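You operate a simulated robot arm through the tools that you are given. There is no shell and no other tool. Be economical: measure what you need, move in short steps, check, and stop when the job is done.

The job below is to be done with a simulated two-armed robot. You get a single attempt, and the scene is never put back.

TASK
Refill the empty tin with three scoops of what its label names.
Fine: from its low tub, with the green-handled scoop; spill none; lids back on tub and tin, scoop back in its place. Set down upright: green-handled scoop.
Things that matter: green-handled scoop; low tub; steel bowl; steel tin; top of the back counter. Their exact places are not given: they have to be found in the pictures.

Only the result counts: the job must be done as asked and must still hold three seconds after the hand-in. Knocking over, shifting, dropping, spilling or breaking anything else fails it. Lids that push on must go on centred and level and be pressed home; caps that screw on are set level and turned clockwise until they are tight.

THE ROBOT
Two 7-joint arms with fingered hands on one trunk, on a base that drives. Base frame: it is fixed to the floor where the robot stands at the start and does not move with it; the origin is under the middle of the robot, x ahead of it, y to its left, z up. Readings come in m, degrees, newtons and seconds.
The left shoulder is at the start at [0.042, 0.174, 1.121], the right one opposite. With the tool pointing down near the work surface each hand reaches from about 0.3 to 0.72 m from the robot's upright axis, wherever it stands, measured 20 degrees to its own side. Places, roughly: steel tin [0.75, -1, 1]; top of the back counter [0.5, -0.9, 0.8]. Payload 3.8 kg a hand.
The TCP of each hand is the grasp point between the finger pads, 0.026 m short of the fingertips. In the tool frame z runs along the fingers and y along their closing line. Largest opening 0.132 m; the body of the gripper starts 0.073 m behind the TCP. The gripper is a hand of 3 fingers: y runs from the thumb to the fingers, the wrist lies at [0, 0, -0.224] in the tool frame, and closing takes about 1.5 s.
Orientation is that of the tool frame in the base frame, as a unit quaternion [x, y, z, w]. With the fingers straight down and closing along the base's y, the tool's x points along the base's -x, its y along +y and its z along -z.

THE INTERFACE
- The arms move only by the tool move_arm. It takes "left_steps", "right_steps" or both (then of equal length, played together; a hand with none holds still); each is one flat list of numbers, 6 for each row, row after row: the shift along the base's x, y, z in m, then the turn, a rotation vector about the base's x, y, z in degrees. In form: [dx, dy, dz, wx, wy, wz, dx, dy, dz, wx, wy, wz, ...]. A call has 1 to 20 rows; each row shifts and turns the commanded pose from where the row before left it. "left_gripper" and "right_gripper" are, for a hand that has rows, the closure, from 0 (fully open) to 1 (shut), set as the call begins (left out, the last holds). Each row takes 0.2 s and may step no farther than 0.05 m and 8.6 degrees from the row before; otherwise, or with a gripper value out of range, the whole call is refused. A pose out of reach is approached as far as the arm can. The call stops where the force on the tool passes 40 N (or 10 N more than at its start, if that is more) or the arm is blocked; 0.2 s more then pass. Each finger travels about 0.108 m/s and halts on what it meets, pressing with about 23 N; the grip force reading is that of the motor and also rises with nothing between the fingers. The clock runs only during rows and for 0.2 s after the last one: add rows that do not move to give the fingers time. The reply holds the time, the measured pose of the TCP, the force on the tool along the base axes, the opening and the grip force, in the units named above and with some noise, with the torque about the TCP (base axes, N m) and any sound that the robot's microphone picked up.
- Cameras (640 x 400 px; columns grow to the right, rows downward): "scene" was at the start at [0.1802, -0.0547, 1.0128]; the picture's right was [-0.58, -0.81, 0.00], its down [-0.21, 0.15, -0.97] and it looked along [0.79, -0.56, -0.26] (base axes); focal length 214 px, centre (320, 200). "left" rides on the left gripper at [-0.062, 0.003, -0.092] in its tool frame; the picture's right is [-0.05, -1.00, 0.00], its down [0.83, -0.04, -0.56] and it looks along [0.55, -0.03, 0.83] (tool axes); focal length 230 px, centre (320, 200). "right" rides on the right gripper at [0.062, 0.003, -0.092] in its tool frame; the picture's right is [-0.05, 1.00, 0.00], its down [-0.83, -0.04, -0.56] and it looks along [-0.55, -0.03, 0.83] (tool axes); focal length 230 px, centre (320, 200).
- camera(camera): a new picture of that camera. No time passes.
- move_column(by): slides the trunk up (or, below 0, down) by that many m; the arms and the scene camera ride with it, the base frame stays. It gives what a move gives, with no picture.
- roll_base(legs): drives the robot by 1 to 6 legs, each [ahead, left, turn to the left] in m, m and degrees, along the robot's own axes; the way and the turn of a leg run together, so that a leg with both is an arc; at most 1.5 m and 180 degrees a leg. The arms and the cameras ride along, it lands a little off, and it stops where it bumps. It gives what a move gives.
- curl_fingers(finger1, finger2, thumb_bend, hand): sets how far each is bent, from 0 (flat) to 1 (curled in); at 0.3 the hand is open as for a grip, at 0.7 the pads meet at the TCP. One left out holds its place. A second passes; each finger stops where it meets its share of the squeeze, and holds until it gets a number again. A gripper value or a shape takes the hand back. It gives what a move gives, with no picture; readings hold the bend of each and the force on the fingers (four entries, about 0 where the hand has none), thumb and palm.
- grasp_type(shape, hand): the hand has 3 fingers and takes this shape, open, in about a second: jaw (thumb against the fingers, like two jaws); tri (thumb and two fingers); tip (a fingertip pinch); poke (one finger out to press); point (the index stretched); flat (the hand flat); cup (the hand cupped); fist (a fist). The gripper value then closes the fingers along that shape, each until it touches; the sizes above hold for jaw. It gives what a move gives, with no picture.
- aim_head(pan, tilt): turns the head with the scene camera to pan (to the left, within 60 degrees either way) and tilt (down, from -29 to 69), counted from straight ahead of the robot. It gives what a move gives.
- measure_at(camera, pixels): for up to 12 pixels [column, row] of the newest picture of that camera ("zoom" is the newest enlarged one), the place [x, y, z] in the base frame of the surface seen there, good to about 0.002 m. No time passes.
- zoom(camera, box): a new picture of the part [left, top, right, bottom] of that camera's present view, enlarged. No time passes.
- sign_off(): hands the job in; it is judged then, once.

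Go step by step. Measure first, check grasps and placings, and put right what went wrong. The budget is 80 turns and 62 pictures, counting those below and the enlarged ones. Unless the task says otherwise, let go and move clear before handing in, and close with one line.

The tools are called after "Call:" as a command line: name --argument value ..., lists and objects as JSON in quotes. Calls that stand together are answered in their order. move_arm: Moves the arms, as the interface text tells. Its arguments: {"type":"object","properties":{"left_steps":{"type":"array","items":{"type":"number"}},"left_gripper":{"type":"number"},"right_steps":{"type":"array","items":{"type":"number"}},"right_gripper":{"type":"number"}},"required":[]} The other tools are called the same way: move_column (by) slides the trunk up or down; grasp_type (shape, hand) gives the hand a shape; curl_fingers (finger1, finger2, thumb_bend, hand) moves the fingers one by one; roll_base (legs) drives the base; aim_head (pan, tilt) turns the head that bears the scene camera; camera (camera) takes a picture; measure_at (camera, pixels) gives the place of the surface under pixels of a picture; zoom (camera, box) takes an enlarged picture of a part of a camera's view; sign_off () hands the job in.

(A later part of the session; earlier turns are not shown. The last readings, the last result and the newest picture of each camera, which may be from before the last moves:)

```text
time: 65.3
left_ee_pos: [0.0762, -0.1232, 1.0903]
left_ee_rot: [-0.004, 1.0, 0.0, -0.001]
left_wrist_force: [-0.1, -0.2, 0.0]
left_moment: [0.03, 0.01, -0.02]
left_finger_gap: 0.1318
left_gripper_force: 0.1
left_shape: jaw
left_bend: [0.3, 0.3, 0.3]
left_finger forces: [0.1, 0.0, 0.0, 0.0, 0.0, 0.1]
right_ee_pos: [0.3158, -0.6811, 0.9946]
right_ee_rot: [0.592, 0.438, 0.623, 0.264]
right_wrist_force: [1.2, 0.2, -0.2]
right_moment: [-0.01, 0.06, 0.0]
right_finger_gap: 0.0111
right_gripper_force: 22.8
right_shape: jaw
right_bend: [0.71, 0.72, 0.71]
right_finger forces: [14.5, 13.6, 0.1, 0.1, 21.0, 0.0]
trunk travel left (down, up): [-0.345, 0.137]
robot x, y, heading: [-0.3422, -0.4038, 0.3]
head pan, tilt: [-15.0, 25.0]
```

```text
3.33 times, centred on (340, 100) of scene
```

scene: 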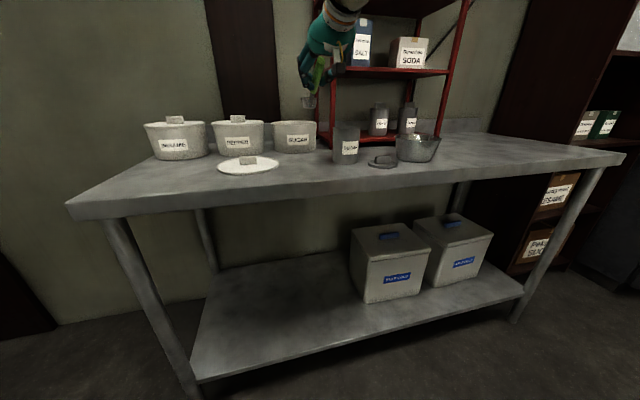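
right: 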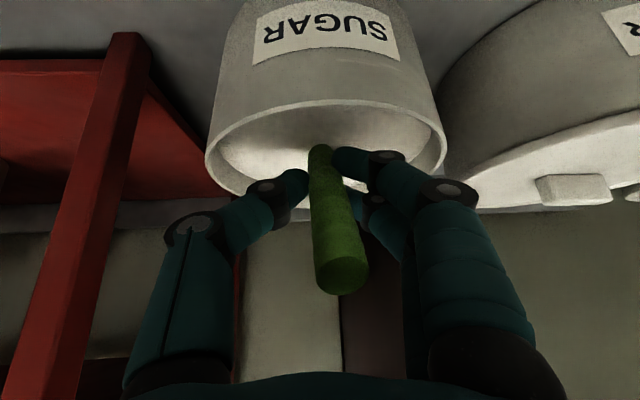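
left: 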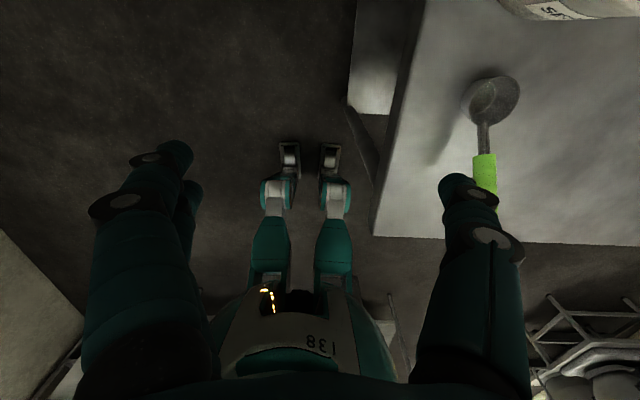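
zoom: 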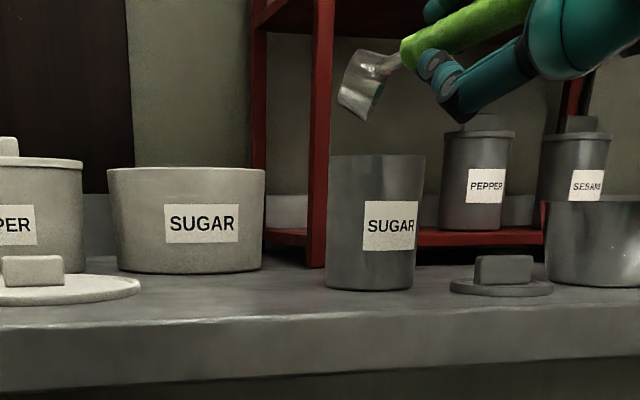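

The cup is empty and no grains are visible on the counter. I will roll the scoop back, return to the carry pose, and drive forward for the second scoop.

Call:
move_arm --right_steps '[0.005, 0, 0.02, -8.19, 0, 2.5, 0, 0, 0, -8.19, 0, 2.5, 0, 0, 0, -8.19, 0, 2.5, 0, 0, 0, -8.19, 0, 2.5, 0, 0, 0, -8.19, 0, 2.5, 0, 0, 0, -8.19, 0, 2.5, 0, 0, 0, -8.19, 0, 2.5, 0, 0, 0, -8.19, 0, 2.5, 0, 0, 0, -8.19, 0, 2.5, 0, 0, 0, -8.19, 0, 2.5, 0, 0, 0, -8.19, 0, 2.5, 0, 0, 0, -8.19, 0, 2.5, 0, 0, 0, -8.19, 0, 2.5, 0, 0, 0, -8.19, 0, 2.5, 0.0108, 0.0232, 0.012, 0, 0, 0, 0.0108, 0.0232, 0.012, 0, 0, 0, 0.0108, 0.0232, 0.012, 0, 0, 0, 0.0108, 0.0232, 0.012, 0, 0, 0, 0.0108, 0.0232, 0.012, 0, 0, 0]'

Call:
roll_base --legs '[[0.165, 0, 0]]'

Call:
camera --camera "right"

```text
time: 69.3
left_ee_pos: [0.0752, -0.1229, 1.0899]
left_ee_rot: [-0.004, 1.0, 0.0, -0.001]
left_wrist_force: [-0.9, 0.3, -0.3]
left_moment: [0.0, -0.05, 0.03]
left_finger_gap: 0.1321
left_gripper_force: 0.1
left_shape: jaw
left_bend: [0.3, 0.3, 0.3]
left_finger forces: [0.1, 0.1, 0.1, 0.0, 0.0, 0.0]
right_ee_pos: [0.3758, -0.5643, 1.0746]
right_ee_rot: [-0.032, 0.885, 0.014, 0.464]
right_wrist_force: [-0.4, 0.6, -0.9]
right_moment: [0.0, 0.04, -0.01]
right_finger_gap: 0.0111
right_gripper_force: 22.8
right_shape: jaw
right_bend: [0.71, 0.72, 0.71]
right_finger forces: [14.9, 13.1, 0.0, 0.0, 20.3, 0.0]
trunk travel left (down, up): [-0.345, 0.137]
robot x, y, heading: [-0.3448, -0.4023, 0.7]
head pan, tilt: [-15.0, 25.0]
```

```text
time: 70.7
left_ee_pos: [0.2415, -0.1239, 1.0907]
left_ee_rot: [-0.001, 1.0, 0.0, -0.001]
left_wrist_force: [0.7, 0.4, -0.2]
left_moment: [0.02, -0.01, -0.01]
left_finger_gap: 0.1319
left_gripper_force: 0.1
left_shape: jaw
left_bend: [0.3, 0.3, 0.3]
left_finger forces: [0.0, 0.0, 0.0, 0.1, 0.0, 0.0]
right_ee_pos: [0.5421, -0.5657, 1.0747]
right_ee_rot: [-0.031, 0.885, 0.014, 0.465]
right_wrist_force: [0.0, 0.1, -1.4]
right_moment: [-0.01, 0.06, 0.0]
right_finger_gap: 0.0113
right_gripper_force: 22.5
right_shape: jaw
right_bend: [0.71, 0.72, 0.71]
right_finger forces: [15.0, 13.1, 0.0, 0.0, 20.4, 0.0]
trunk travel left (down, up): [-0.345, 0.137]
robot x, y, heading: [-0.1801, -0.4001, 0.2]
head pan, tilt: [-15.0, 25.0]
```

```text
15 pictures are left
```

right: 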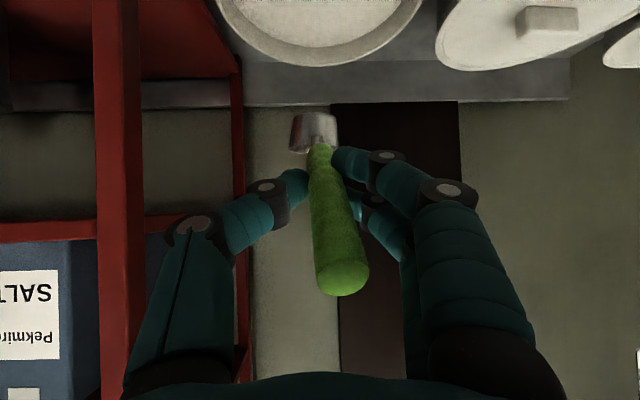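

The pose is right and matches the first scoop. I will run the same scoop motion again, 2 mm deeper.

Call:
move_arm --right_steps '[0.002, 0.001, 0, 0, 8.5, 0, 0.002, 0, 0, 0, 8.5, 0, 0.002, 0, 0, 0, 8.5, 0, 0.002, 0, 0, 0, 8.5, 0, 0.005, 0, -0.035, 0, 0, 0, 0.005, 0, -0.035, 0, 0, 0, 0, 0, -0.02, 0, 0, 0, 0, 0, -0.017, 0, 0, 0, 0.01, 0, 0, 0, 0, 0, 0.01, 0, 0, 0, 0, 0, -0.011, 0, -0.007, 0, -8.5, 0, -0.011, 0, -0.007, 0, -8.5, 0, -0.007, 0, 0.004, 0, -6, 0, -0.006, 0, 0.006, 0, -6, 0, -0.005, 0, 0.006, 0, -5, 0, 0, 0, 0.015, 0, 0, 0, 0, 0, 0.02, 0, 0, 0, 0, 0, 0.02, 0, 0, 0, 0, 0, 0.015, 0, 0, 0]'

Call:
zoom --camera "scene" --box '[200, 20, 400, 160]'

```text
time: 74.7
left_ee_pos: [0.241, -0.1237, 1.0916]
left_ee_rot: [-0.002, 1.0, -0.001, 0.0]
left_wrist_force: [-0.8, -0.9, -0.1]
left_moment: [-0.01, -0.02, 0.02]
left_finger_gap: 0.132
left_gripper_force: 0.0
left_shape: jaw
left_bend: [0.3, 0.3, 0.3]
left_finger forces: [0.1, 0.0, 0.1, 0.1, 0.0, 0.0]
right_ee_pos: [0.5389, -0.5658, 1.0406]
right_ee_rot: [-0.031, 0.885, 0.014, 0.465]
right_wrist_force: [-0.4, 0.5, 0.2]
right_moment: [0.0, 0.05, 0.0]
right_finger_gap: 0.0112
right_gripper_force: 22.8
right_shape: jaw
right_bend: [0.71, 0.72, 0.71]
right_finger forces: [14.8, 13.3, 0.0, 0.0, 20.0, 0.0]
trunk travel left (down, up): [-0.345, 0.137]
robot x, y, heading: [-0.1735, -0.4039, 0.4]
head pan, tilt: [-15.0, 25.0]
```

```text
2.86 times, centred on (300, 90) of scene
```

zoom: 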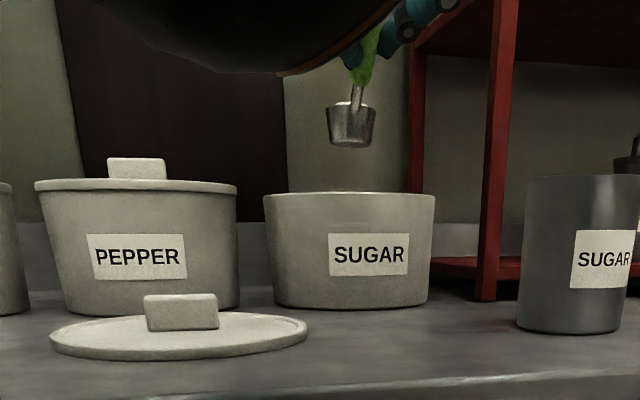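

White sugar shows at the cup rim (352,103). I will roll back to the pour spot.

Call:
roll_base --legs '[[-0.165, 0, 0]]'

```text
time: 76.2
left_ee_pos: [0.0769, -0.1238, 1.0917]
left_ee_rot: [-0.002, 1.0, 0.0, 0.0]
left_wrist_force: [0.2, -0.6, 0.5]
left_moment: [0.01, -0.04, 0.0]
left_finger_gap: 0.1319
left_gripper_force: 0.1
left_shape: jaw
left_bend: [0.3, 0.3, 0.3]
left_finger forces: [0.0, 0.1, 0.0, 0.0, 0.0, 0.0]
right_ee_pos: [0.3735, -0.5666, 1.0404]
right_ee_rot: [-0.031, 0.885, 0.014, 0.465]
right_wrist_force: [-0.3, 1.3, -1.1]
right_moment: [0.01, 0.08, 0.04]
right_finger_gap: 0.0109
right_gripper_force: 22.9
right_shape: jaw
right_bend: [0.71, 0.72, 0.71]
right_finger forces: [14.7, 13.3, 0.1, 0.0, 20.0, 0.1]
trunk travel left (down, up): [-0.345, 0.137]
robot x, y, heading: [-0.3421, -0.4043, 0.6]
head pan, tilt: [-15.0, 25.0]
```

I will move over the tin to (0.320, -0.670, 1.014), slowly.

Call:
move_arm --right_steps '[-0.0067, -0.0129, 0, 0, 0, 0, -0.0067, -0.0129, 0, 0, 0, 0, -0.0067, -0.0129, 0, 0, 0, 0, -0.0067, -0.0129, 0, 0, 0, 0, -0.0067, -0.0129, 0, 0, 0, 0, -0.0067, -0.0129, 0, 0, 0, 0, -0.0067, -0.0129, 0, 0, 0, 0, -0.0067, -0.0129, 0, 0, 0, 0, 0, 0, -0.013, 0, 0, 0, 0, 0, -0.013, 0, 0, 0]'

Call:
zoom --camera "scene" --box '[320, 50, 400, 110]'

```text
time: 78.4
left_ee_pos: [0.0758, -0.1243, 1.0902]
left_ee_rot: [-0.002, 1.0, 0.001, -0.001]
left_wrist_force: [0.1, 0.8, 0.4]
left_moment: [-0.02, 0.0, -0.02]
left_finger_gap: 0.1318
left_gripper_force: 0.0
left_shape: jaw
left_bend: [0.3, 0.3, 0.3]
left_finger forces: [0.0, 0.0, 0.0, 0.0, 0.0, 0.0]
right_ee_pos: [0.3221, -0.6689, 1.0126]
right_ee_rot: [-0.03, 0.885, 0.013, 0.465]
right_wrist_force: [-0.1, 0.0, -0.5]
right_moment: [-0.03, 0.04, -0.01]
right_finger_gap: 0.0109
right_gripper_force: 22.8
right_shape: jaw
right_bend: [0.71, 0.72, 0.71]
right_finger forces: [14.9, 13.1, 0.0, 0.0, 19.8, 0.0]
trunk travel left (down, up): [-0.345, 0.137]
robot x, y, heading: [-0.3394, -0.4048, 0.3]
head pan, tilt: [-15.0, 25.0]
```

```text
6.67 times, centred on (360, 80) of scene
```

zoom: 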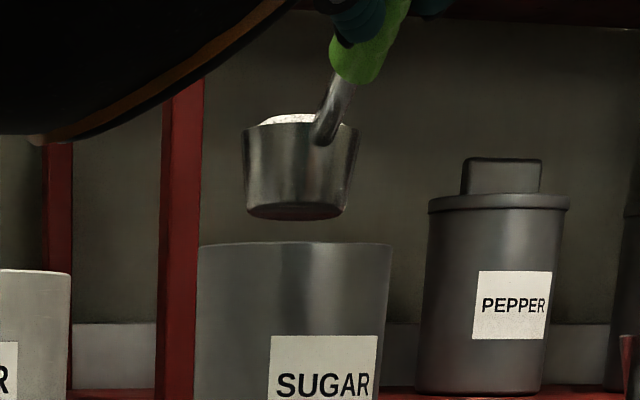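

Heaped sugar is visible and the cup is centred over the tin (300 against 295 px). Second pour.

Call:
move_arm --right_steps '[-0.002, -0.001, 0.002, 0, 0, 0, 0, 0, 0, 8.19, 0, -2.5, 0, 0, 0, 8.19, 0, -2.5, 0, 0, 0, 8.19, 0, -2.5, 0, 0, -0.001, 8.19, 0, -2.5, 0, 0, -0.002, 8.19, 0, -2.5, 0, 0, -0.002, 8.19, 0, -2.5, 0, 0, -0.002, 8.19, 0, -2.5, 0, 0, -0.002, 8.19, 0, -2.5, -0.001, -0.001, -0.002, 8.19, 0, -2.5, -0.001, -0.002, -0.002, 8.19, 0, -2.5, -0.001, -0.002, -0.002, 8.19, 0, -2.5, -0.001, -0.002, -0.002, 8.19, 0, -2.5, 0, -0.002, -0.002, 8.19, 0, -2.5, 0, -0.001, -0.002, 8.19, 0, -2.5, 0, 0, 0, 0, 0, 0, 0, 0, 0, 0, 0, 0, 0, 0, 0, 0, 0, 0]'

Call:
camera --camera "right"

```text
time: 82.2
left_ee_pos: [0.0774, -0.1245, 1.091]
left_ee_rot: [-0.002, 1.0, 0.001, -0.001]
left_wrist_force: [0.2, -0.2, -0.5]
left_moment: [0.02, -0.03, 0.02]
left_finger_gap: 0.1319
left_gripper_force: 0.1
left_shape: jaw
left_bend: [0.3, 0.3, 0.3]
left_finger forces: [0.0, 0.0, 0.1, 0.0, 0.1, 0.1]
right_ee_pos: [0.3152, -0.6791, 0.9952]
right_ee_rot: [0.593, 0.439, 0.622, 0.261]
right_wrist_force: [-0.4, -0.3, -1.5]
right_moment: [-0.01, 0.06, 0.0]
right_finger_gap: 0.0109
right_gripper_force: 22.6
right_shape: jaw
right_bend: [0.71, 0.72, 0.71]
right_finger forces: [14.0, 13.3, 0.0, 0.1, 20.4, 0.0]
trunk travel left (down, up): [-0.345, 0.137]
robot x, y, heading: [-0.3439, -0.4034, 0.3]
head pan, tilt: [-15.0, 25.0]
```

```text
12 pictures are left
```

right: 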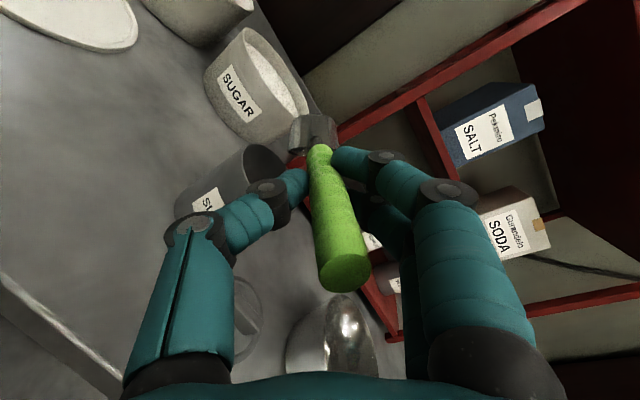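

No spill is visible on the counter. I will return for the third scoop the same way.

Call:
move_arm --right_steps '[0.005, 0, 0.02, -8.19, 0, 2.5, 0, 0, 0, -8.19, 0, 2.5, 0, 0, 0, -8.19, 0, 2.5, 0, 0, 0, -8.19, 0, 2.5, 0, 0, 0, -8.19, 0, 2.5, 0, 0, 0, -8.19, 0, 2.5, 0, 0, 0, -8.19, 0, 2.5, 0, 0, 0, -8.19, 0, 2.5, 0, 0, 0, -8.19, 0, 2.5, 0, 0, 0, -8.19, 0, 2.5, 0, 0, 0, -8.19, 0, 2.5, 0, 0, 0, -8.19, 0, 2.5, 0, 0, 0, -8.19, 0, 2.5, 0, 0, 0, -8.19, 0, 2.5, 0.0108, 0.0228, 0.012, 0, 0, 0, 0.0108, 0.0228, 0.012, 0, 0, 0, 0.0108, 0.0228, 0.012, 0, 0, 0, 0.0108, 0.0228, 0.012, 0, 0, 0, 0.0108, 0.0228, 0.012, 0, 0, 0]'

Call:
roll_base --legs '[[0.165, 0, 0]]'

```text
time: 86.2
left_ee_pos: [0.0771, -0.1248, 1.0911]
left_ee_rot: [-0.002, 1.0, 0.0, -0.001]
left_wrist_force: [1.1, 0.0, -0.5]
left_moment: [-0.01, 0.01, 0.03]
left_finger_gap: 0.1318
left_gripper_force: 0.1
left_shape: jaw
left_bend: [0.3, 0.3, 0.3]
left_finger forces: [0.1, 0.0, 0.0, 0.0, 0.0, 0.0]
right_ee_pos: [0.3741, -0.5638, 1.0756]
right_ee_rot: [-0.031, 0.885, 0.014, 0.465]
right_wrist_force: [1.0, -0.3, -0.1]
right_moment: [-0.01, 0.07, 0.04]
right_finger_gap: 0.0105
right_gripper_force: 23.0
right_shape: jaw
right_bend: [0.71, 0.72, 0.71]
right_finger forces: [14.8, 12.8, 0.0, 0.0, 19.9, 0.0]
trunk travel left (down, up): [-0.345, 0.137]
robot x, y, heading: [-0.3437, -0.4064, 0.1]
head pan, tilt: [-15.0, 25.0]
```

```text
time: 87.6
left_ee_pos: [0.2403, -0.1231, 1.0908]
left_ee_rot: [-0.001, 1.0, 0.001, 0.0]
left_wrist_force: [0.2, -0.1, -0.2]
left_moment: [-0.01, 0.05, 0.01]
left_finger_gap: 0.132
left_gripper_force: 0.1
left_shape: jaw
left_bend: [0.3, 0.3, 0.3]
left_finger forces: [0.0, 0.0, 0.0, 0.1, 0.1, 0.0]
right_ee_pos: [0.5362, -0.5648, 1.0761]
right_ee_rot: [-0.03, 0.885, 0.014, 0.465]
right_wrist_force: [0.9, -1.1, -0.8]
right_moment: [-0.02, 0.06, -0.01]
right_finger_gap: 0.011
right_gripper_force: 23.3
right_shape: jaw
right_bend: [0.71, 0.72, 0.71]
right_finger forces: [14.8, 12.8, 0.1, 0.0, 19.9, 0.1]
trunk travel left (down, up): [-0.345, 0.137]
robot x, y, heading: [-0.1807, -0.4024, 0.3]
head pan, tilt: [-15.0, 25.0]
```

The position is 6 mm short in x, which I will correct in the first rows. Third scoop, 2 mm deeper.

Call:
move_arm --right_steps '[0.004, 0.001, 0, 0, 8.5, 0, 0.004, 0, 0, 0, 8.5, 0, 0.003, 0, 0, 0, 8.5, 0, 0.003, 0, 0, 0, 8.5, 0, 0.005, 0, -0.036, 0, 0, 0, 0.005, 0, -0.036, 0, 0, 0, 0, 0, -0.02, 0, 0, 0, 0, 0, -0.018, 0, 0, 0, 0.01, 0, 0, 0, 0, 0, 0.01, 0, 0, 0, 0, 0, -0.011, 0, -0.006, 0, -8.5, 0, -0.011, 0, -0.006, 0, -8.5, 0, -0.007, 0, 0.004, 0, -6, 0, -0.006, 0, 0.006, 0, -6, 0, -0.005, 0, 0.006, 0, -5, 0, 0, 0, 0.015, 0, 0, 0, 0, 0, 0.02, 0, 0, 0, 0, 0, 0.02, 0, 0, 0, 0, 0, 0.015, 0, 0, 0]'

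Call:
roll_base --legs '[[-0.165, 0, 0]]'

```text
time: 91.6
left_ee_pos: [0.2396, -0.1236, 1.0909]
left_ee_rot: [-0.002, 1.0, 0.0, 0.0]
left_wrist_force: [-0.5, -0.4, -0.9]
left_moment: [0.0, -0.01, -0.01]
left_finger_gap: 0.132
left_gripper_force: 0.0
left_shape: jaw
left_bend: [0.3, 0.3, 0.3]
left_finger forces: [0.0, 0.0, 0.1, 0.0, 0.0, 0.1]
right_ee_pos: [0.541, -0.565, 1.0411]
right_ee_rot: [-0.031, 0.885, 0.014, 0.464]
right_wrist_force: [0.1, -0.3, -1.0]
right_moment: [0.01, 0.06, 0.0]
right_finger_gap: 0.0109
right_gripper_force: 22.9
right_shape: jaw
right_bend: [0.71, 0.72, 0.71]
right_finger forces: [14.7, 12.9, 0.1, 0.1, 19.7, 0.0]
trunk travel left (down, up): [-0.345, 0.137]
robot x, y, heading: [-0.1794, -0.4009, 0.1]
head pan, tilt: [-15.0, 25.0]
```

```text
time: 93.0
left_ee_pos: [0.0774, -0.1248, 1.0906]
left_ee_rot: [-0.002, 1.0, 0.0, -0.001]
left_wrist_force: [-0.3, -0.4, 0.4]
left_moment: [0.01, -0.03, 0.0]
left_finger_gap: 0.1318
left_gripper_force: 0.0
left_shape: jaw
left_bend: [0.3, 0.3, 0.3]
left_finger forces: [0.1, 0.1, 0.0, 0.0, 0.0, 0.2]
right_ee_pos: [0.3774, -0.566, 1.0411]
right_ee_rot: [-0.031, 0.885, 0.014, 0.465]
right_wrist_force: [-0.5, 0.2, -1.3]
right_moment: [-0.03, 0.05, 0.02]
right_finger_gap: 0.0112
right_gripper_force: 22.8
right_shape: jaw
right_bend: [0.71, 0.72, 0.71]
right_finger forces: [14.7, 13.1, 0.0, 0.0, 19.7, 0.0]
trunk travel left (down, up): [-0.345, 0.137]
robot x, y, heading: [-0.3409, -0.3997, -0.0]
head pan, tilt: [-15.0, 25.0]
```

Now I will move over the tin again.

Call:
move_arm --right_steps '[-0.007, -0.013, 0, 0, 0, 0, -0.007, -0.013, 0, 0, 0, 0, -0.007, -0.013, 0, 0, 0, 0, -0.007, -0.013, 0, 0, 0, 0, -0.007, -0.013, 0, 0, 0, 0, -0.007, -0.013, 0, 0, 0, 0, -0.007, -0.013, 0, 0, 0, 0, -0.007, -0.013, 0, 0, 0, 0, 0, 0, -0.013, 0, 0, 0, 0, 0, -0.013, 0, 0, 0]'

Call:
zoom --camera "scene" --box '[300, 50, 400, 125]'

```text
time: 95.2
left_ee_pos: [0.078, -0.1247, 1.0921]
left_ee_rot: [-0.002, 1.0, -0.001, -0.001]
left_wrist_force: [0.4, -0.3, 0.0]
left_moment: [-0.01, -0.02, 0.0]
left_finger_gap: 0.1317
left_gripper_force: 0.1
left_shape: jaw
left_bend: [0.3, 0.3, 0.3]
left_finger forces: [0.0, 0.0, 0.1, 0.0, 0.0, 0.0]
right_ee_pos: [0.323, -0.6682, 1.0144]
right_ee_rot: [-0.032, 0.885, 0.015, 0.464]
right_wrist_force: [0.5, -0.7, -1.1]
right_moment: [0.01, 0.04, 0.01]
right_finger_gap: 0.0108
right_gripper_force: 22.4
right_shape: jaw
right_bend: [0.71, 0.72, 0.71]
right_finger forces: [14.8, 12.7, 0.0, 0.1, 19.9, 0.0]
trunk travel left (down, up): [-0.345, 0.137]
robot x, y, heading: [-0.341, -0.402, -0.1]
head pan, tilt: [-15.0, 25.0]
```

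```text
5.33 times, centred on (350, 88) of scene
```

zoom: 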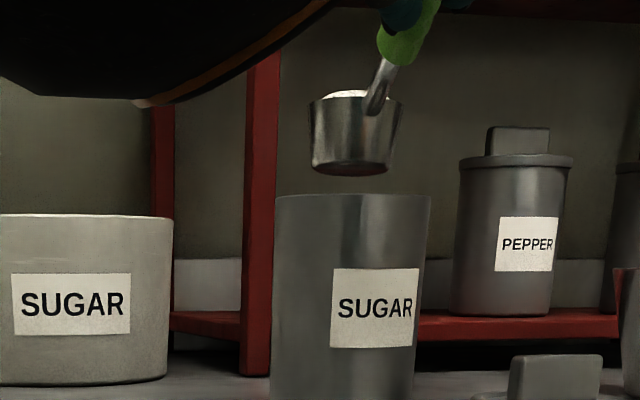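

The scoop is full and centred over the tin. Third pour, then return the scoop to level.

Call:
move_arm --right_steps '[-0.003, -0.002, 0, 0, 0, 0, 0, 0, 0, 8.19, 0, -2.5, 0, 0, 0, 8.19, 0, -2.5, 0, 0, 0, 8.19, 0, -2.5, 0, 0, -0.001, 8.19, 0, -2.5, 0, 0, -0.002, 8.19, 0, -2.5, 0, 0, -0.002, 8.19, 0, -2.5, 0, 0, -0.002, 8.19, 0, -2.5, 0, 0, -0.002, 8.19, 0, -2.5, -0.001, -0.001, -0.002, 8.19, 0, -2.5, -0.001, -0.002, -0.002, 8.19, 0, -2.5, -0.001, -0.002, -0.002, 8.19, 0, -2.5, -0.001, -0.002, -0.002, 8.19, 0, -2.5, 0, -0.002, -0.002, 8.19, 0, -2.5, 0, -0.001, -0.002, 8.19, 0, -2.5, 0, 0, 0, 0, 0, 0, 0, 0, 0, 0, 0, 0, 0, 0, 0, 0, 0, 0]'

Call:
move_arm --right_steps '[0.005, 0, 0.02, -8.19, 0, 2.5, 0, 0, 0, -8.19, 0, 2.5, 0, 0, 0, -8.19, 0, 2.5, 0, 0, 0, -8.19, 0, 2.5, 0, 0, 0, -8.19, 0, 2.5, 0, 0, 0, -8.19, 0, 2.5, 0, 0, 0, -8.19, 0, 2.5, 0, 0, 0, -8.19, 0, 2.5, 0, 0, 0, -8.19, 0, 2.5, 0, 0, 0, -8.19, 0, 2.5, 0, 0, 0, -8.19, 0, 2.5, 0, 0, 0, -8.19, 0, 2.5, 0, 0, 0, -8.19, 0, 2.5, 0, 0, 0, -8.19, 0, 2.5, 0.0108, 0.0228, 0.008, 0, 0, 0, 0.0108, 0.0228, 0.008, 0, 0, 0, 0.0108, 0.0228, 0.008, 0, 0, 0, 0.0108, 0.0228, 0.004, 0, 0, 0, 0.0108, 0.0228, 0, 0, 0, 0]'

```text
time: 99.0
left_ee_pos: [0.0781, -0.1246, 1.0911]
left_ee_rot: [-0.001, 1.0, 0.0, 0.0]
left_wrist_force: [0.6, 0.2, -0.1]
left_moment: [0.02, -0.01, -0.03]
left_finger_gap: 0.1321
left_gripper_force: 0.1
left_shape: jaw
left_bend: [0.3, 0.3, 0.3]
left_finger forces: [0.0, 0.1, 0.1, 0.0, 0.0, 0.0]
right_ee_pos: [0.3155, -0.6812, 0.9937]
right_ee_rot: [0.593, 0.44, 0.622, 0.262]
right_wrist_force: [0.7, -0.7, -0.7]
right_moment: [-0.01, 0.06, 0.05]
right_finger_gap: 0.0105
right_gripper_force: 23.0
right_shape: jaw
right_bend: [0.71, 0.72, 0.71]
right_finger forces: [14.0, 13.2, 0.0, 0.1, 20.3, 0.1]
trunk travel left (down, up): [-0.345, 0.137]
robot x, y, heading: [-0.3418, -0.4019, 0.3]
head pan, tilt: [-15.0, 25.0]
```

```text
time: 103.0
left_ee_pos: [0.0769, -0.1242, 1.0892]
left_ee_rot: [-0.002, 1.0, 0.0, -0.001]
left_wrist_force: [0.1, -0.4, 0.5]
left_moment: [0.0, 0.01, -0.04]
left_finger_gap: 0.1318
left_gripper_force: 0.0
left_shape: jaw
left_bend: [0.3, 0.3, 0.3]
left_finger forces: [0.0, 0.1, 0.0, 0.2, 0.0, 0.0]
right_ee_pos: [0.3768, -0.5663, 1.0422]
right_ee_rot: [-0.031, 0.885, 0.014, 0.465]
right_wrist_force: [0.6, 0.7, -1.3]
right_moment: [-0.03, 0.08, 0.0]
right_finger_gap: 0.0107
right_gripper_force: 22.9
right_shape: jaw
right_bend: [0.71, 0.72, 0.71]
right_finger forces: [14.7, 12.6, 0.0, 0.1, 19.8, 0.0]
trunk travel left (down, up): [-0.345, 0.137]
robot x, y, heading: [-0.3374, -0.4002, 0.2]
head pan, tilt: [-15.0, 25.0]
```

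All three scoops are poured. I will drive back left to the scoop's place.

Call:
roll_base --legs '[[0, 0.37, 0]]'

Call:
camera --camera "right"

```text
time: 105.4
left_ee_pos: [0.0753, 0.2469, 1.0906]
left_ee_rot: [-0.004, 1.0, -0.001, 0.0]
left_wrist_force: [0.2, 0.5, 0.1]
left_moment: [0.01, 0.01, 0.02]
left_finger_gap: 0.1318
left_gripper_force: 0.0
left_shape: jaw
left_bend: [0.3, 0.3, 0.3]
left_finger forces: [0.0, 0.0, 0.0, 0.0, 0.0, 0.1]
right_ee_pos: [0.3742, -0.1952, 1.0411]
right_ee_rot: [-0.033, 0.885, 0.015, 0.464]
right_wrist_force: [0.2, -1.0, -0.6]
right_moment: [0.0, 0.06, -0.03]
right_finger_gap: 0.0109
right_gripper_force: 22.8
right_shape: jaw
right_bend: [0.71, 0.72, 0.71]
right_finger forces: [14.9, 12.5, 0.1, 0.1, 19.8, 0.0]
trunk travel left (down, up): [-0.345, 0.137]
robot x, y, heading: [-0.339, -0.0315, 0.4]
head pan, tilt: [-15.0, 25.0]
```

```text
10 pictures are left
```

right: 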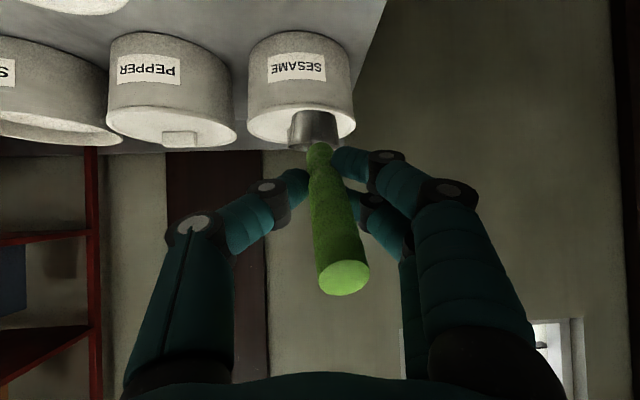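

The scoop has turned a few degrees in the grip: handle end at (343,278), cup at (315,130). I will measure the handle axis and cup to correct it.

Call:
measure_at --camera "right" --pixels '[[344, 277], [336, 220], [325, 170], [320, 150], [296, 118], [334, 118], [314, 113], [293, 145], [337, 140]]'

Call:
zoom --camera "scene" --box '[270, 40, 370, 115]'

```text
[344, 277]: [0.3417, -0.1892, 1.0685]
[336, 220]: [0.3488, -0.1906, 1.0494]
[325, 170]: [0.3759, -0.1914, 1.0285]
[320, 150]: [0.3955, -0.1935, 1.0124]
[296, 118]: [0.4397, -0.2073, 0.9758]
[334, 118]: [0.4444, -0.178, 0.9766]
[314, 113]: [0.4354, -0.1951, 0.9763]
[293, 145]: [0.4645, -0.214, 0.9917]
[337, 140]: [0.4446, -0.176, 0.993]
```

```text
5.33 times, centred on (320, 78) of scene
```

zoom: 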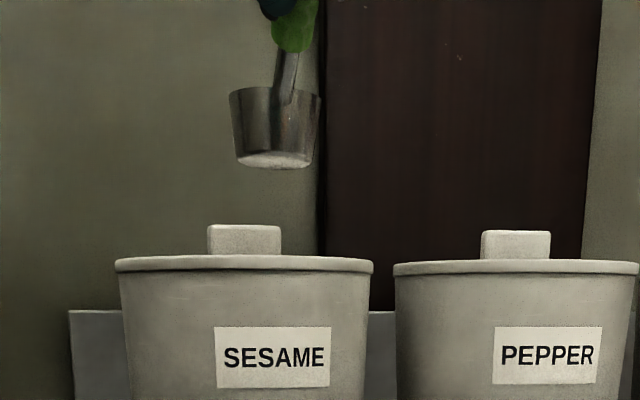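

The slip is mainly about -5° yaw, so I will turn +5° about z, move to x 0.383, and lower near the counter.

Call:
move_arm --right_steps '[0.005, 0, 0, 0, 0, 5, 0.004, 0, -0.04, 0, 0, 0, 0, 0, -0.04, 0, 0, 0, 0, 0, -0.03, 0, 0, 0, 0, 0, -0.014, 0, 0, 0, 0, 0, -0.004, 0, 0, 0]'

Call:
zoom --camera "scene" --box '[260, 80, 380, 170]'

Call:
measure_at --camera "zoom" --pixels '[[282, 280], [350, 280], [282, 320], [345, 320], [315, 335], [315, 345]]'

```text
time: 106.8
left_ee_pos: [0.0754, 0.246, 1.0912]
left_ee_rot: [-0.004, 1.0, 0.0, 0.0]
left_wrist_force: [0.1, 0.8, -0.2]
left_moment: [-0.01, 0.01, -0.01]
left_finger_gap: 0.1321
left_gripper_force: 0.0
left_shape: jaw
left_bend: [0.3, 0.3, 0.3]
left_finger forces: [0.0, 0.0, 0.1, 0.1, 0.0, 0.1]
right_ee_pos: [0.3834, -0.1956, 0.9127]
right_ee_rot: [-0.071, 0.882, 0.036, 0.464]
right_wrist_force: [0.6, -0.2, -1.3]
right_moment: [-0.03, 0.03, 0.01]
right_finger_gap: 0.0105
right_gripper_force: 22.5
right_shape: jaw
right_bend: [0.71, 0.72, 0.71]
right_finger forces: [14.9, 12.6, 0.0, 0.1, 19.8, 0.1]
trunk travel left (down, up): [-0.345, 0.137]
robot x, y, heading: [-0.341, -0.0351, 0.3]
head pan, tilt: [-15.0, 25.0]
```

```text
4.44 times, centred on (320, 125) of scene
```

zoom: 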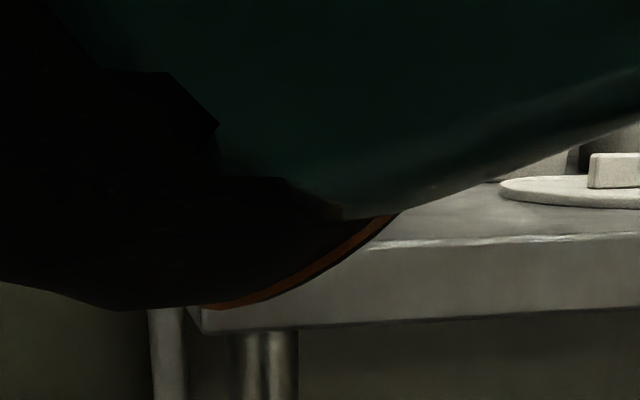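

```text
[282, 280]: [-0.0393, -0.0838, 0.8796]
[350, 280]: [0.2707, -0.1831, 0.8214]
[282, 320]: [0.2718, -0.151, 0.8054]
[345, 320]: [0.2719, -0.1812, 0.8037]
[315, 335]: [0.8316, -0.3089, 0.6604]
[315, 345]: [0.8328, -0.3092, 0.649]
```

The arm blocks that view, so I will lower by feel in 1.5–2 mm steps until contact.

Call:
move_arm --right_steps '[0, 0, -0.002, 0, 0, 0, 0, 0, -0.002, 0, 0, 0, 0, 0, -0.0015, 0, 0, 0, 0, 0, -0.0015, 0, 0, 0]'

```text
time: 107.8
left_ee_pos: [0.0748, 0.2461, 1.0909]
left_ee_rot: [-0.003, 1.0, 0.0, 0.0]
left_wrist_force: [0.5, -0.2, -0.2]
left_moment: [0.01, 0.0, 0.01]
left_finger_gap: 0.1321
left_gripper_force: 0.1
left_shape: jaw
left_bend: [0.3, 0.3, 0.3]
left_finger forces: [0.1, 0.0, 0.0, 0.1, 0.0, 0.0]
right_ee_pos: [0.3841, -0.1948, 0.906]
right_ee_rot: [-0.071, 0.882, 0.035, 0.465]
right_wrist_force: [-0.8, -0.2, 1.6]
right_moment: [-0.02, -0.1, 0.09]
right_finger_gap: 0.0108
right_gripper_force: 22.6
right_shape: jaw
right_bend: [0.71, 0.72, 0.71]
right_finger forces: [15.0, 14.8, 0.0, 0.1, 20.6, 0.0]
trunk travel left (down, up): [-0.345, 0.137]
robot x, y, heading: [-0.3428, -0.0325, 0.2]
head pan, tilt: [-15.0, 25.0]
```

Contact is just starting (a 3 N change) at z 0.906. I will press another 1.5 mm to seat the base and look.

Call:
move_arm --right_steps '[0, 0, -0.001, 0, 0, 0, 0, 0, -0.001, 0, 0, 0]'

Call:
camera --camera "right"

Call:
measure_at --camera "right" --pixels '[[296, 118], [334, 118], [314, 113], [340, 275], [325, 170], [293, 140], [337, 140]]'

```text
time: 108.4
left_ee_pos: [0.0751, 0.2464, 1.0923]
left_ee_rot: [-0.003, 1.0, 0.0, 0.0]
left_wrist_force: [-0.3, 0.5, -0.3]
left_moment: [0.01, -0.03, 0.01]
left_finger_gap: 0.1319
left_gripper_force: 0.0
left_shape: jaw
left_bend: [0.3, 0.3, 0.3]
left_finger forces: [0.0, 0.0, 0.0, 0.0, 0.1, 0.1]
right_ee_pos: [0.3825, -0.1951, 0.9052]
right_ee_rot: [-0.071, 0.882, 0.035, 0.464]
right_wrist_force: [-1.6, 1.0, 4.1]
right_moment: [0.0, -0.15, 0.03]
right_finger_gap: 0.0109
right_gripper_force: 23.1
right_shape: jaw
right_bend: [0.71, 0.72, 0.71]
right_finger forces: [15.4, 17.0, 0.1, 0.0, 21.1, 0.0]
trunk travel left (down, up): [-0.345, 0.137]
robot x, y, heading: [-0.3396, -0.0309, 0.5]
head pan, tilt: [-15.0, 25.0]
```

```text
7 pictures are left
```

right: 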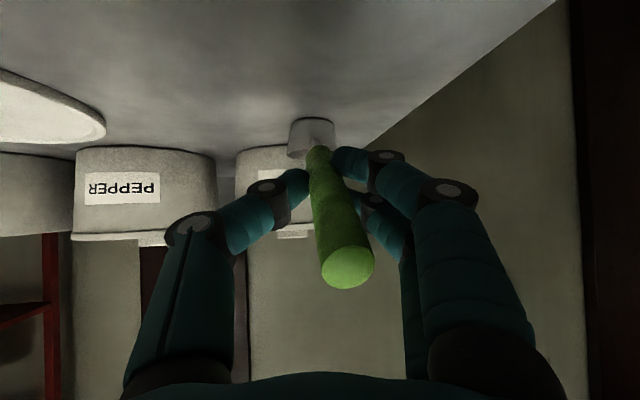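

```text
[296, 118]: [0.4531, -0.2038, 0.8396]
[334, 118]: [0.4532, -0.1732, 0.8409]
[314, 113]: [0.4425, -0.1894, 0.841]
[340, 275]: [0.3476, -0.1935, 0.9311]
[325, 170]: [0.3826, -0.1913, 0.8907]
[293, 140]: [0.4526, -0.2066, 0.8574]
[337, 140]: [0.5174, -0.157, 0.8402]
```

The cup base sits at y about -0.189 on the counter and the handle end is at (0.348, -0.194), matching the original place. I will open and back out along the handle.

Call:
move_arm --right_steps '[0, 0, 0.0005, 0, 0, 0, 0, 0, 0, 0, 0, 0, 0, 0, 0, 0, 0, 0, 0, 0, 0, 0, 0, 0]' --right_gripper 0.4

Call:
move_arm --right_steps '[-0.02, -0.003, 0.014, 0, 0, 0, -0.025, -0.004, 0.018, 0, 0, 0, -0.025, -0.004, 0.018, 0, 0, 0, -0.02, -0.003, 0.014, 0, 0, 0]'

Call:
camera --camera "right"

```text
time: 109.4
left_ee_pos: [0.0747, 0.2452, 1.0912]
left_ee_rot: [-0.003, 1.0, 0.001, 0.0]
left_wrist_force: [0.2, -0.3, 0.4]
left_moment: [0.02, 0.0, 0.01]
left_finger_gap: 0.1318
left_gripper_force: 0.0
left_shape: jaw
left_bend: [0.3, 0.3, 0.3]
left_finger forces: [0.1, 0.0, 0.0, 0.0, 0.1, 0.0]
right_ee_pos: [0.3839, -0.1958, 0.9037]
right_ee_rot: [-0.071, 0.883, 0.035, 0.463]
right_wrist_force: [0.7, 0.3, 0.1]
right_moment: [0.01, 0.0, 0.0]
right_finger_gap: 0.0789
right_gripper_force: 0.0
right_shape: jaw
right_bend: [0.71, 0.71, 0.71]
right_finger forces: [0.1, 0.0, 0.1, 0.1, 0.0, 0.1]
trunk travel left (down, up): [-0.345, 0.137]
robot x, y, heading: [-0.3414, -0.0357, 0.3]
head pan, tilt: [-15.0, 25.0]
```

```text
time: 110.4
left_ee_pos: [0.075, 0.2459, 1.0913]
left_ee_rot: [-0.003, 1.0, 0.0, 0.0]
left_wrist_force: [-0.2, 0.1, 0.1]
left_moment: [-0.02, 0.01, 0.01]
left_finger_gap: 0.1319
left_gripper_force: 0.1
left_shape: jaw
left_bend: [0.3, 0.3, 0.3]
left_finger forces: [0.0, 0.0, 0.0, 0.0, 0.0, 0.1]
right_ee_pos: [0.2931, -0.2081, 0.9688]
right_ee_rot: [-0.071, 0.883, 0.035, 0.463]
right_wrist_force: [-0.4, -0.1, 0.5]
right_moment: [-0.01, -0.01, 0.01]
right_finger_gap: 0.079
right_gripper_force: 0.2
right_shape: jaw
right_bend: [0.71, 0.71, 0.71]
right_finger forces: [0.0, 0.0, 0.1, 0.0, 0.0, 0.0]
trunk travel left (down, up): [-0.345, 0.137]
robot x, y, heading: [-0.3425, -0.0284, 0.2]
head pan, tilt: [-15.0, 25.0]
```

```text
6 pictures are left
```

right: 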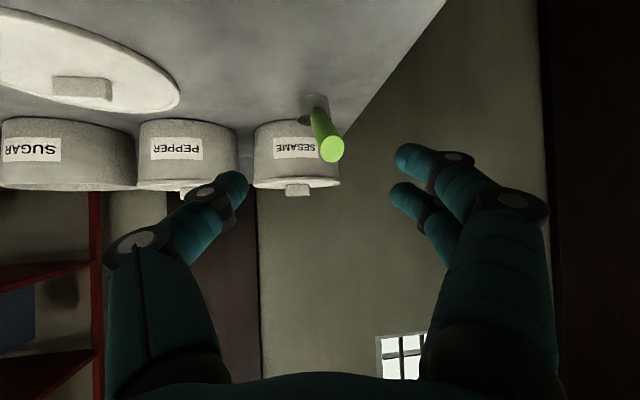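

The scoop stands upright in its place. I will measure the tub lid and scoop in this picture, raise the trunk back, and turn the hand straight down for the lids.

Call:
measure_at --camera "right" --pixels '[[56, 84], [108, 84], [82, 80], [82, 95], [177, 95], [110, 38], [100, 112], [322, 148], [332, 149], [314, 105]]'

Call:
move_column --by 0.08

Call:
move_arm --right_steps '[0, 0, 0.02, 0, 0, -4.5, 0, 0, 0.02, 0, 0, -4.45, 0, 0, 0, 0, 7.93, 0, 0, 0, 0, 0, 7.93, 0, 0, 0, 0, 0, 7.93, 0, 0, 0, 0, 0, 7.93, 0, 0, 0, 0, 0, 7.93, 0, 0, 0, 0, 0, 7.93, 0, 0, 0, 0, 0, 7.93, 0, 0, 0, 0, 0, 0, -8.2, 0, 0, 0, 0, 0, -8.2, 0, 0, 0, 0, 0, -8.2, 0, 0, 0, 0, 0, -8.2, 0, 0, 0, 0, 0, -8.2, 0, 0, 0, 0, 0, -8.2, 0, 0, 0, 0, 0, -8.2, 0, 0, 0, 0, 0, -8.2, 0, 0, 0, 0, 0, -8.2, 0, 0, 0, 0, 0, -8.2, 0, 0, 0, 0, 0, -8.0]'

```text
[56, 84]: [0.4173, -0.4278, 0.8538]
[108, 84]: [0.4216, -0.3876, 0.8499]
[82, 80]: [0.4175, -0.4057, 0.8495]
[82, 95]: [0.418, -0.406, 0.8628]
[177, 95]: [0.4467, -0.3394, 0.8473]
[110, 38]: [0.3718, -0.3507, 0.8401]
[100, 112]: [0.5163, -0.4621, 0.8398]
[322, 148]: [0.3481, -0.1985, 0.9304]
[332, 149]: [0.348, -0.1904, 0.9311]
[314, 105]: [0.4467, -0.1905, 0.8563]
```

```text
time: 111.6
left_ee_pos: [0.076, 0.2456, 1.1698]
left_ee_rot: [-0.003, 1.0, 0.0, -0.002]
left_wrist_force: [0.1, -0.1, -0.2]
left_moment: [0.01, 0.05, 0.02]
left_finger_gap: 0.132
left_gripper_force: 0.0
left_shape: jaw
left_bend: [0.3, 0.3, 0.3]
left_finger forces: [0.0, 0.1, 0.1, 0.0, 0.0, 0.0]
right_ee_pos: [0.2963, -0.2234, 1.0531]
right_ee_rot: [-0.064, 0.881, 0.025, 0.467]
right_wrist_force: [-0.7, 0.5, -0.7]
right_moment: [-0.01, -0.01, -0.02]
right_finger_gap: 0.0788
right_gripper_force: 0.1
right_shape: jaw
right_bend: [0.71, 0.71, 0.71]
right_finger forces: [0.0, 0.0, 0.0, 0.0, 0.1, 0.0]
trunk travel left (down, up): [-0.425, 0.057]
robot x, y, heading: [-0.3425, -0.0361, 0.3]
head pan, tilt: [-15.0, 25.0]
```

```text
time: 115.8
left_ee_pos: [0.0754, 0.2467, 1.1724]
left_ee_rot: [-0.004, 1.0, -0.001, 0.0]
left_wrist_force: [0.7, -0.5, -1.0]
left_moment: [0.01, 0.0, 0.01]
left_finger_gap: 0.1315
left_gripper_force: 0.0
left_shape: jaw
left_bend: [0.3, 0.3, 0.3]
left_finger forces: [0.0, 0.0, 0.0, 0.1, 0.0, 0.0]
right_ee_pos: [0.2943, -0.2095, 1.0895]
right_ee_rot: [0.706, 0.708, 0.002, -0.001]
right_wrist_force: [0.5, 0.2, 0.7]
right_moment: [0.0, -0.01, 0.0]
right_finger_gap: 0.0787
right_gripper_force: 0.0
right_shape: jaw
right_bend: [0.71, 0.71, 0.71]
right_finger forces: [0.0, 0.0, 0.0, 0.1, 0.0, 0.0]
trunk travel left (down, up): [-0.425, 0.057]
robot x, y, heading: [-0.3399, -0.0354, 0.3]
head pan, tilt: [-15.0, 25.0]
```

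The tub lid's knob is now at about (0.422, -0.407), and the scoop end is at (0.348, -0.195, 0.931), right in its place. I will roll to the lid and line up above it.

Call:
roll_base --legs '[[0.26, -0.215, 0]]'

```text
time: 118.0
left_ee_pos: [0.3389, 0.0352, 1.172]
left_ee_rot: [-0.003, 1.0, 0.0, 0.0]
left_wrist_force: [0.3, -0.3, -0.5]
left_moment: [-0.01, 0.0, -0.02]
left_finger_gap: 0.1319
left_gripper_force: 0.1
left_shape: jaw
left_bend: [0.3, 0.3, 0.3]
left_finger forces: [0.1, 0.0, 0.1, 0.0, 0.0, 0.0]
right_ee_pos: [0.5576, -0.4191, 1.0888]
right_ee_rot: [0.706, 0.708, 0.001, 0.0]
right_wrist_force: [0.5, -0.2, -0.2]
right_moment: [-0.01, -0.01, -0.01]
right_finger_gap: 0.0789
right_gripper_force: 0.0
right_shape: jaw
right_bend: [0.71, 0.71, 0.71]
right_finger forces: [0.1, 0.0, 0.0, 0.0, 0.0, 0.0]
trunk travel left (down, up): [-0.425, 0.057]
robot x, y, heading: [-0.0812, -0.2427, 0.5]
head pan, tilt: [-15.0, 25.0]
```

Call:
move_arm --right_steps '[-0.034, 0.003, 0, 0, 0, 0, -0.034, 0.003, 0, 0, 0, 0, -0.034, 0.003, 0, 0, 0, 0, -0.034, 0.003, -0.01, 0, 0, 0, 0, 0, -0.04, 0, 0, 0, 0, 0, -0.04, 0, 0, 0, 0, 0, 0, 0, 0, 0]'

Call:
camera --camera "right"

```text
time: 119.6
left_ee_pos: [0.3368, 0.0349, 1.171]
left_ee_rot: [-0.003, 1.0, -0.001, -0.001]
left_wrist_force: [0.5, 0.4, 0.6]
left_moment: [-0.01, 0.02, 0.01]
left_finger_gap: 0.1321
left_gripper_force: 0.0
left_shape: jaw
left_bend: [0.3, 0.3, 0.3]
left_finger forces: [0.0, 0.1, 0.0, 0.0, 0.0, 0.1]
right_ee_pos: [0.4207, -0.404, 0.9982]
right_ee_rot: [0.706, 0.709, 0.0, 0.0]
right_wrist_force: [0.4, -0.3, -1.0]
right_moment: [0.01, 0.03, -0.02]
right_finger_gap: 0.079
right_gripper_force: 0.0
right_shape: jaw
right_bend: [0.71, 0.71, 0.71]
right_finger forces: [0.0, 0.1, 0.1, 0.0, 0.0, 0.1]
trunk travel left (down, up): [-0.425, 0.057]
robot x, y, heading: [-0.0775, -0.2434, 0.3]
head pan, tilt: [-15.0, 25.0]
```

```text
5 pictures are left
```

right: 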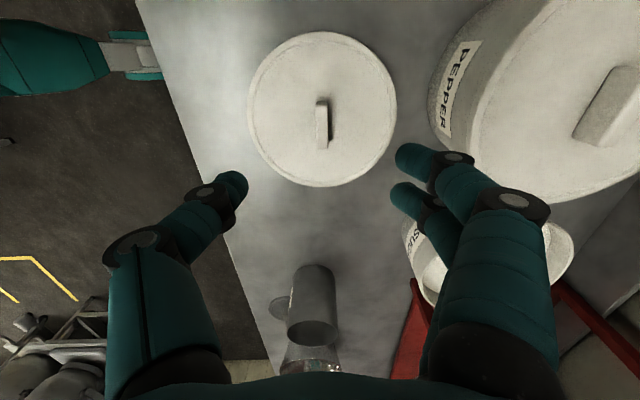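

The lid is in view with its knob at (322,123). I will measure the knob, the lid rim, the tin and the tub rim.

Call:
measure_at --camera "right" --pixels '[[317, 108], [327, 105], [317, 143], [327, 140], [250, 110], [395, 105], [320, 34], [322, 185], [322, 125], [312, 322], [568, 255], [290, 335]]'

```text
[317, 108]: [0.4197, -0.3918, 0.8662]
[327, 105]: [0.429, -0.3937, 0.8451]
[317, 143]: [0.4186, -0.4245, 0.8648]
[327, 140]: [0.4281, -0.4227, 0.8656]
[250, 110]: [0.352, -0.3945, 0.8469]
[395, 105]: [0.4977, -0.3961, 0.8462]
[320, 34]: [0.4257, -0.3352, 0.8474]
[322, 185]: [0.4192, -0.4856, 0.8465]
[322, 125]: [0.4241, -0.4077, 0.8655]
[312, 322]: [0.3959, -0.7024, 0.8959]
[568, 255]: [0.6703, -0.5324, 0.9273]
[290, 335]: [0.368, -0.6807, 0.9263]
```

The knob is centred at (0.424, -0.408) and the lid at (0.4245, -0.410). I will adjust, descend to z 0.874 and grip.

Call:
move_arm --right_steps '[0.0035, -0.005, -0.04, 0, 0, 0, 0, 0, -0.04, 0, 0, 0, 0, 0, -0.03, 0, 0, 0, 0, 0, -0.01, 0, 0, 0, 0, 0, -0.004, 0, 0, 0]'

Call:
move_arm --right_steps '[0, 0, 0, 0, 0, 0, 0, 0, 0, 0, 0, 0, 0, 0, 0, 0, 0, 0, 0, 0, 0, 0, 0, 0, 0, 0, 0, 0, 0, 0, 0, 0, 0, 0, 0, 0]' --right_gripper 1

Call:
move_arm --right_steps '[0, 0, 0.01, 0, 0, 0, 0, 0, 0.04, 0, 0, 0, 0, 0, 0.045, 0, 0, 0, 0, 0, 0.045, 0, 0, 0, 0, 0, 0.04, 0, 0, 0, 0.015, 0, 0.01, 0, 0, 0]'

```text
time: 120.8
left_ee_pos: [0.3378, 0.0347, 1.1721]
left_ee_rot: [-0.003, 1.0, 0.0, 0.0]
left_wrist_force: [-0.1, 1.1, 0.1]
left_moment: [-0.03, -0.01, 0.0]
left_finger_gap: 0.132
left_gripper_force: 0.1
left_shape: jaw
left_bend: [0.3, 0.3, 0.3]
left_finger forces: [0.0, 0.0, 0.1, 0.0, 0.0, 0.0]
right_ee_pos: [0.4234, -0.4118, 0.8765]
right_ee_rot: [0.705, 0.709, 0.001, -0.001]
right_wrist_force: [-0.3, -0.6, 0.5]
right_moment: [-0.02, 0.03, 0.01]
right_finger_gap: 0.0788
right_gripper_force: 0.3
right_shape: jaw
right_bend: [0.71, 0.71, 0.71]
right_finger forces: [0.0, 0.0, 0.0, 0.1, 0.0, 0.0]
trunk travel left (down, up): [-0.425, 0.057]
robot x, y, heading: [-0.0749, -0.2468, 0.5]
head pan, tilt: [-15.0, 25.0]
```

```text
time: 122.2
left_ee_pos: [0.3375, 0.0345, 1.1704]
left_ee_rot: [-0.003, 1.0, 0.0, 0.0]
left_wrist_force: [0.2, 0.2, 1.0]
left_moment: [0.03, 0.0, -0.02]
left_finger_gap: 0.132
left_gripper_force: 0.1
left_shape: jaw
left_bend: [0.3, 0.3, 0.3]
left_finger forces: [0.1, 0.0, 0.1, 0.0, 0.0, 0.0]
right_ee_pos: [0.4247, -0.4109, 0.8767]
right_ee_rot: [0.706, 0.709, 0.0, -0.001]
right_wrist_force: [-0.1, -0.6, -0.4]
right_moment: [-0.01, -0.01, 0.04]
right_finger_gap: 0.0072
right_gripper_force: 22.7
right_shape: jaw
right_bend: [0.71, 0.71, 0.7]
right_finger forces: [10.1, 10.3, 0.0, 0.1, 20.4, 0.0]
trunk travel left (down, up): [-0.425, 0.057]
robot x, y, heading: [-0.0806, -0.242, 0.4]
head pan, tilt: [-15.0, 25.0]
```

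```text
time: 123.6
left_ee_pos: [0.3383, 0.0349, 1.1711]
left_ee_rot: [-0.003, 1.0, 0.0, -0.001]
left_wrist_force: [0.8, 0.3, 1.1]
left_moment: [0.0, 0.03, -0.03]
left_finger_gap: 0.1317
left_gripper_force: 0.1
left_shape: jaw
left_bend: [0.3, 0.3, 0.3]
left_finger forces: [0.1, 0.1, 0.1, 0.0, 0.0, 0.0]
right_ee_pos: [0.4396, -0.4134, 1.0636]
right_ee_rot: [0.705, 0.709, 0.001, -0.002]
right_wrist_force: [0.2, 0.0, -0.5]
right_moment: [0.01, 0.02, -0.02]
right_finger_gap: 0.0072
right_gripper_force: 23.2
right_shape: jaw
right_bend: [0.71, 0.71, 0.7]
right_finger forces: [10.0, 10.5, 0.0, 0.0, 20.4, 0.0]
trunk travel left (down, up): [-0.425, 0.057]
robot x, y, heading: [-0.0798, -0.2415, 0.3]
head pan, tilt: [-15.0, 25.0]
```

The lid is held level. I will roll to the tub and then move above it.

Call:
roll_base --legs '[[0.05, -0.15, 0]]'

```text
time: 125.0
left_ee_pos: [0.388, -0.111, 1.1706]
left_ee_rot: [-0.004, 1.0, 0.0, -0.001]
left_wrist_force: [1.3, 0.4, 0.2]
left_moment: [-0.01, 0.01, -0.01]
left_finger_gap: 0.1322
left_gripper_force: 0.0
left_shape: jaw
left_bend: [0.3, 0.3, 0.3]
left_finger forces: [0.0, 0.0, 0.0, 0.1, 0.0, 0.0]
right_ee_pos: [0.4894, -0.5593, 1.0632]
right_ee_rot: [0.705, 0.709, 0.0, 0.0]
right_wrist_force: [0.3, 0.4, -1.3]
right_moment: [0.03, -0.05, 0.01]
right_finger_gap: 0.007
right_gripper_force: 22.9
right_shape: jaw
right_bend: [0.71, 0.71, 0.7]
right_finger forces: [10.0, 10.3, 0.0, 0.0, 20.5, 0.0]
trunk travel left (down, up): [-0.425, 0.057]
robot x, y, heading: [-0.0317, -0.3893, -0.0]
head pan, tilt: [-15.0, 25.0]
```

I will move directly over the tub and lower to 1 cm above seating.

Call:
move_arm --right_steps '[0.03, 0.001, 0, 0, 0, 0, 0.03, 0.001, 0, 0, 0, 0, 0.03, 0, 0, 0, 0, 0, 0.0215, 0, 0, 0, 0, 0, 0, 0, -0.04, 0, 0, 0, 0, 0, -0.038, 0, 0, 0, 0, 0, 0, 0, 0, 0]'

Call:
zoom --camera "scene" --box '[220, 60, 420, 200]'

```text
time: 126.6
left_ee_pos: [0.3871, -0.1103, 1.171]
left_ee_rot: [-0.004, 1.0, 0.001, -0.001]
left_wrist_force: [0.8, 0.9, -0.6]
left_moment: [0.0, -0.01, 0.01]
left_finger_gap: 0.1318
left_gripper_force: 0.1
left_shape: jaw
left_bend: [0.3, 0.3, 0.3]
left_finger forces: [0.0, 0.0, 0.0, 0.1, 0.0, 0.0]
right_ee_pos: [0.6016, -0.5581, 0.9838]
right_ee_rot: [0.705, 0.709, 0.001, -0.001]
right_wrist_force: [-0.2, 0.1, 0.2]
right_moment: [-0.01, 0.02, 0.01]
right_finger_gap: 0.007
right_gripper_force: 23.4
right_shape: jaw
right_bend: [0.71, 0.71, 0.7]
right_finger forces: [10.0, 10.3, 0.0, 0.0, 20.3, 0.1]
trunk travel left (down, up): [-0.425, 0.057]
robot x, y, heading: [-0.0308, -0.3847, 0.2]
head pan, tilt: [-15.0, 25.0]
```

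```text
2.86 times, centred on (320, 130) of scene
```

zoom: 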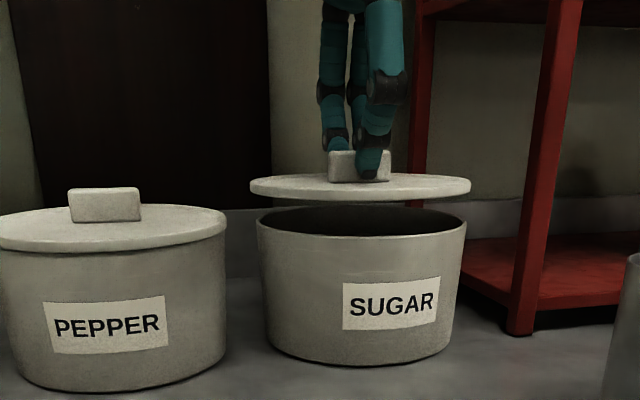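

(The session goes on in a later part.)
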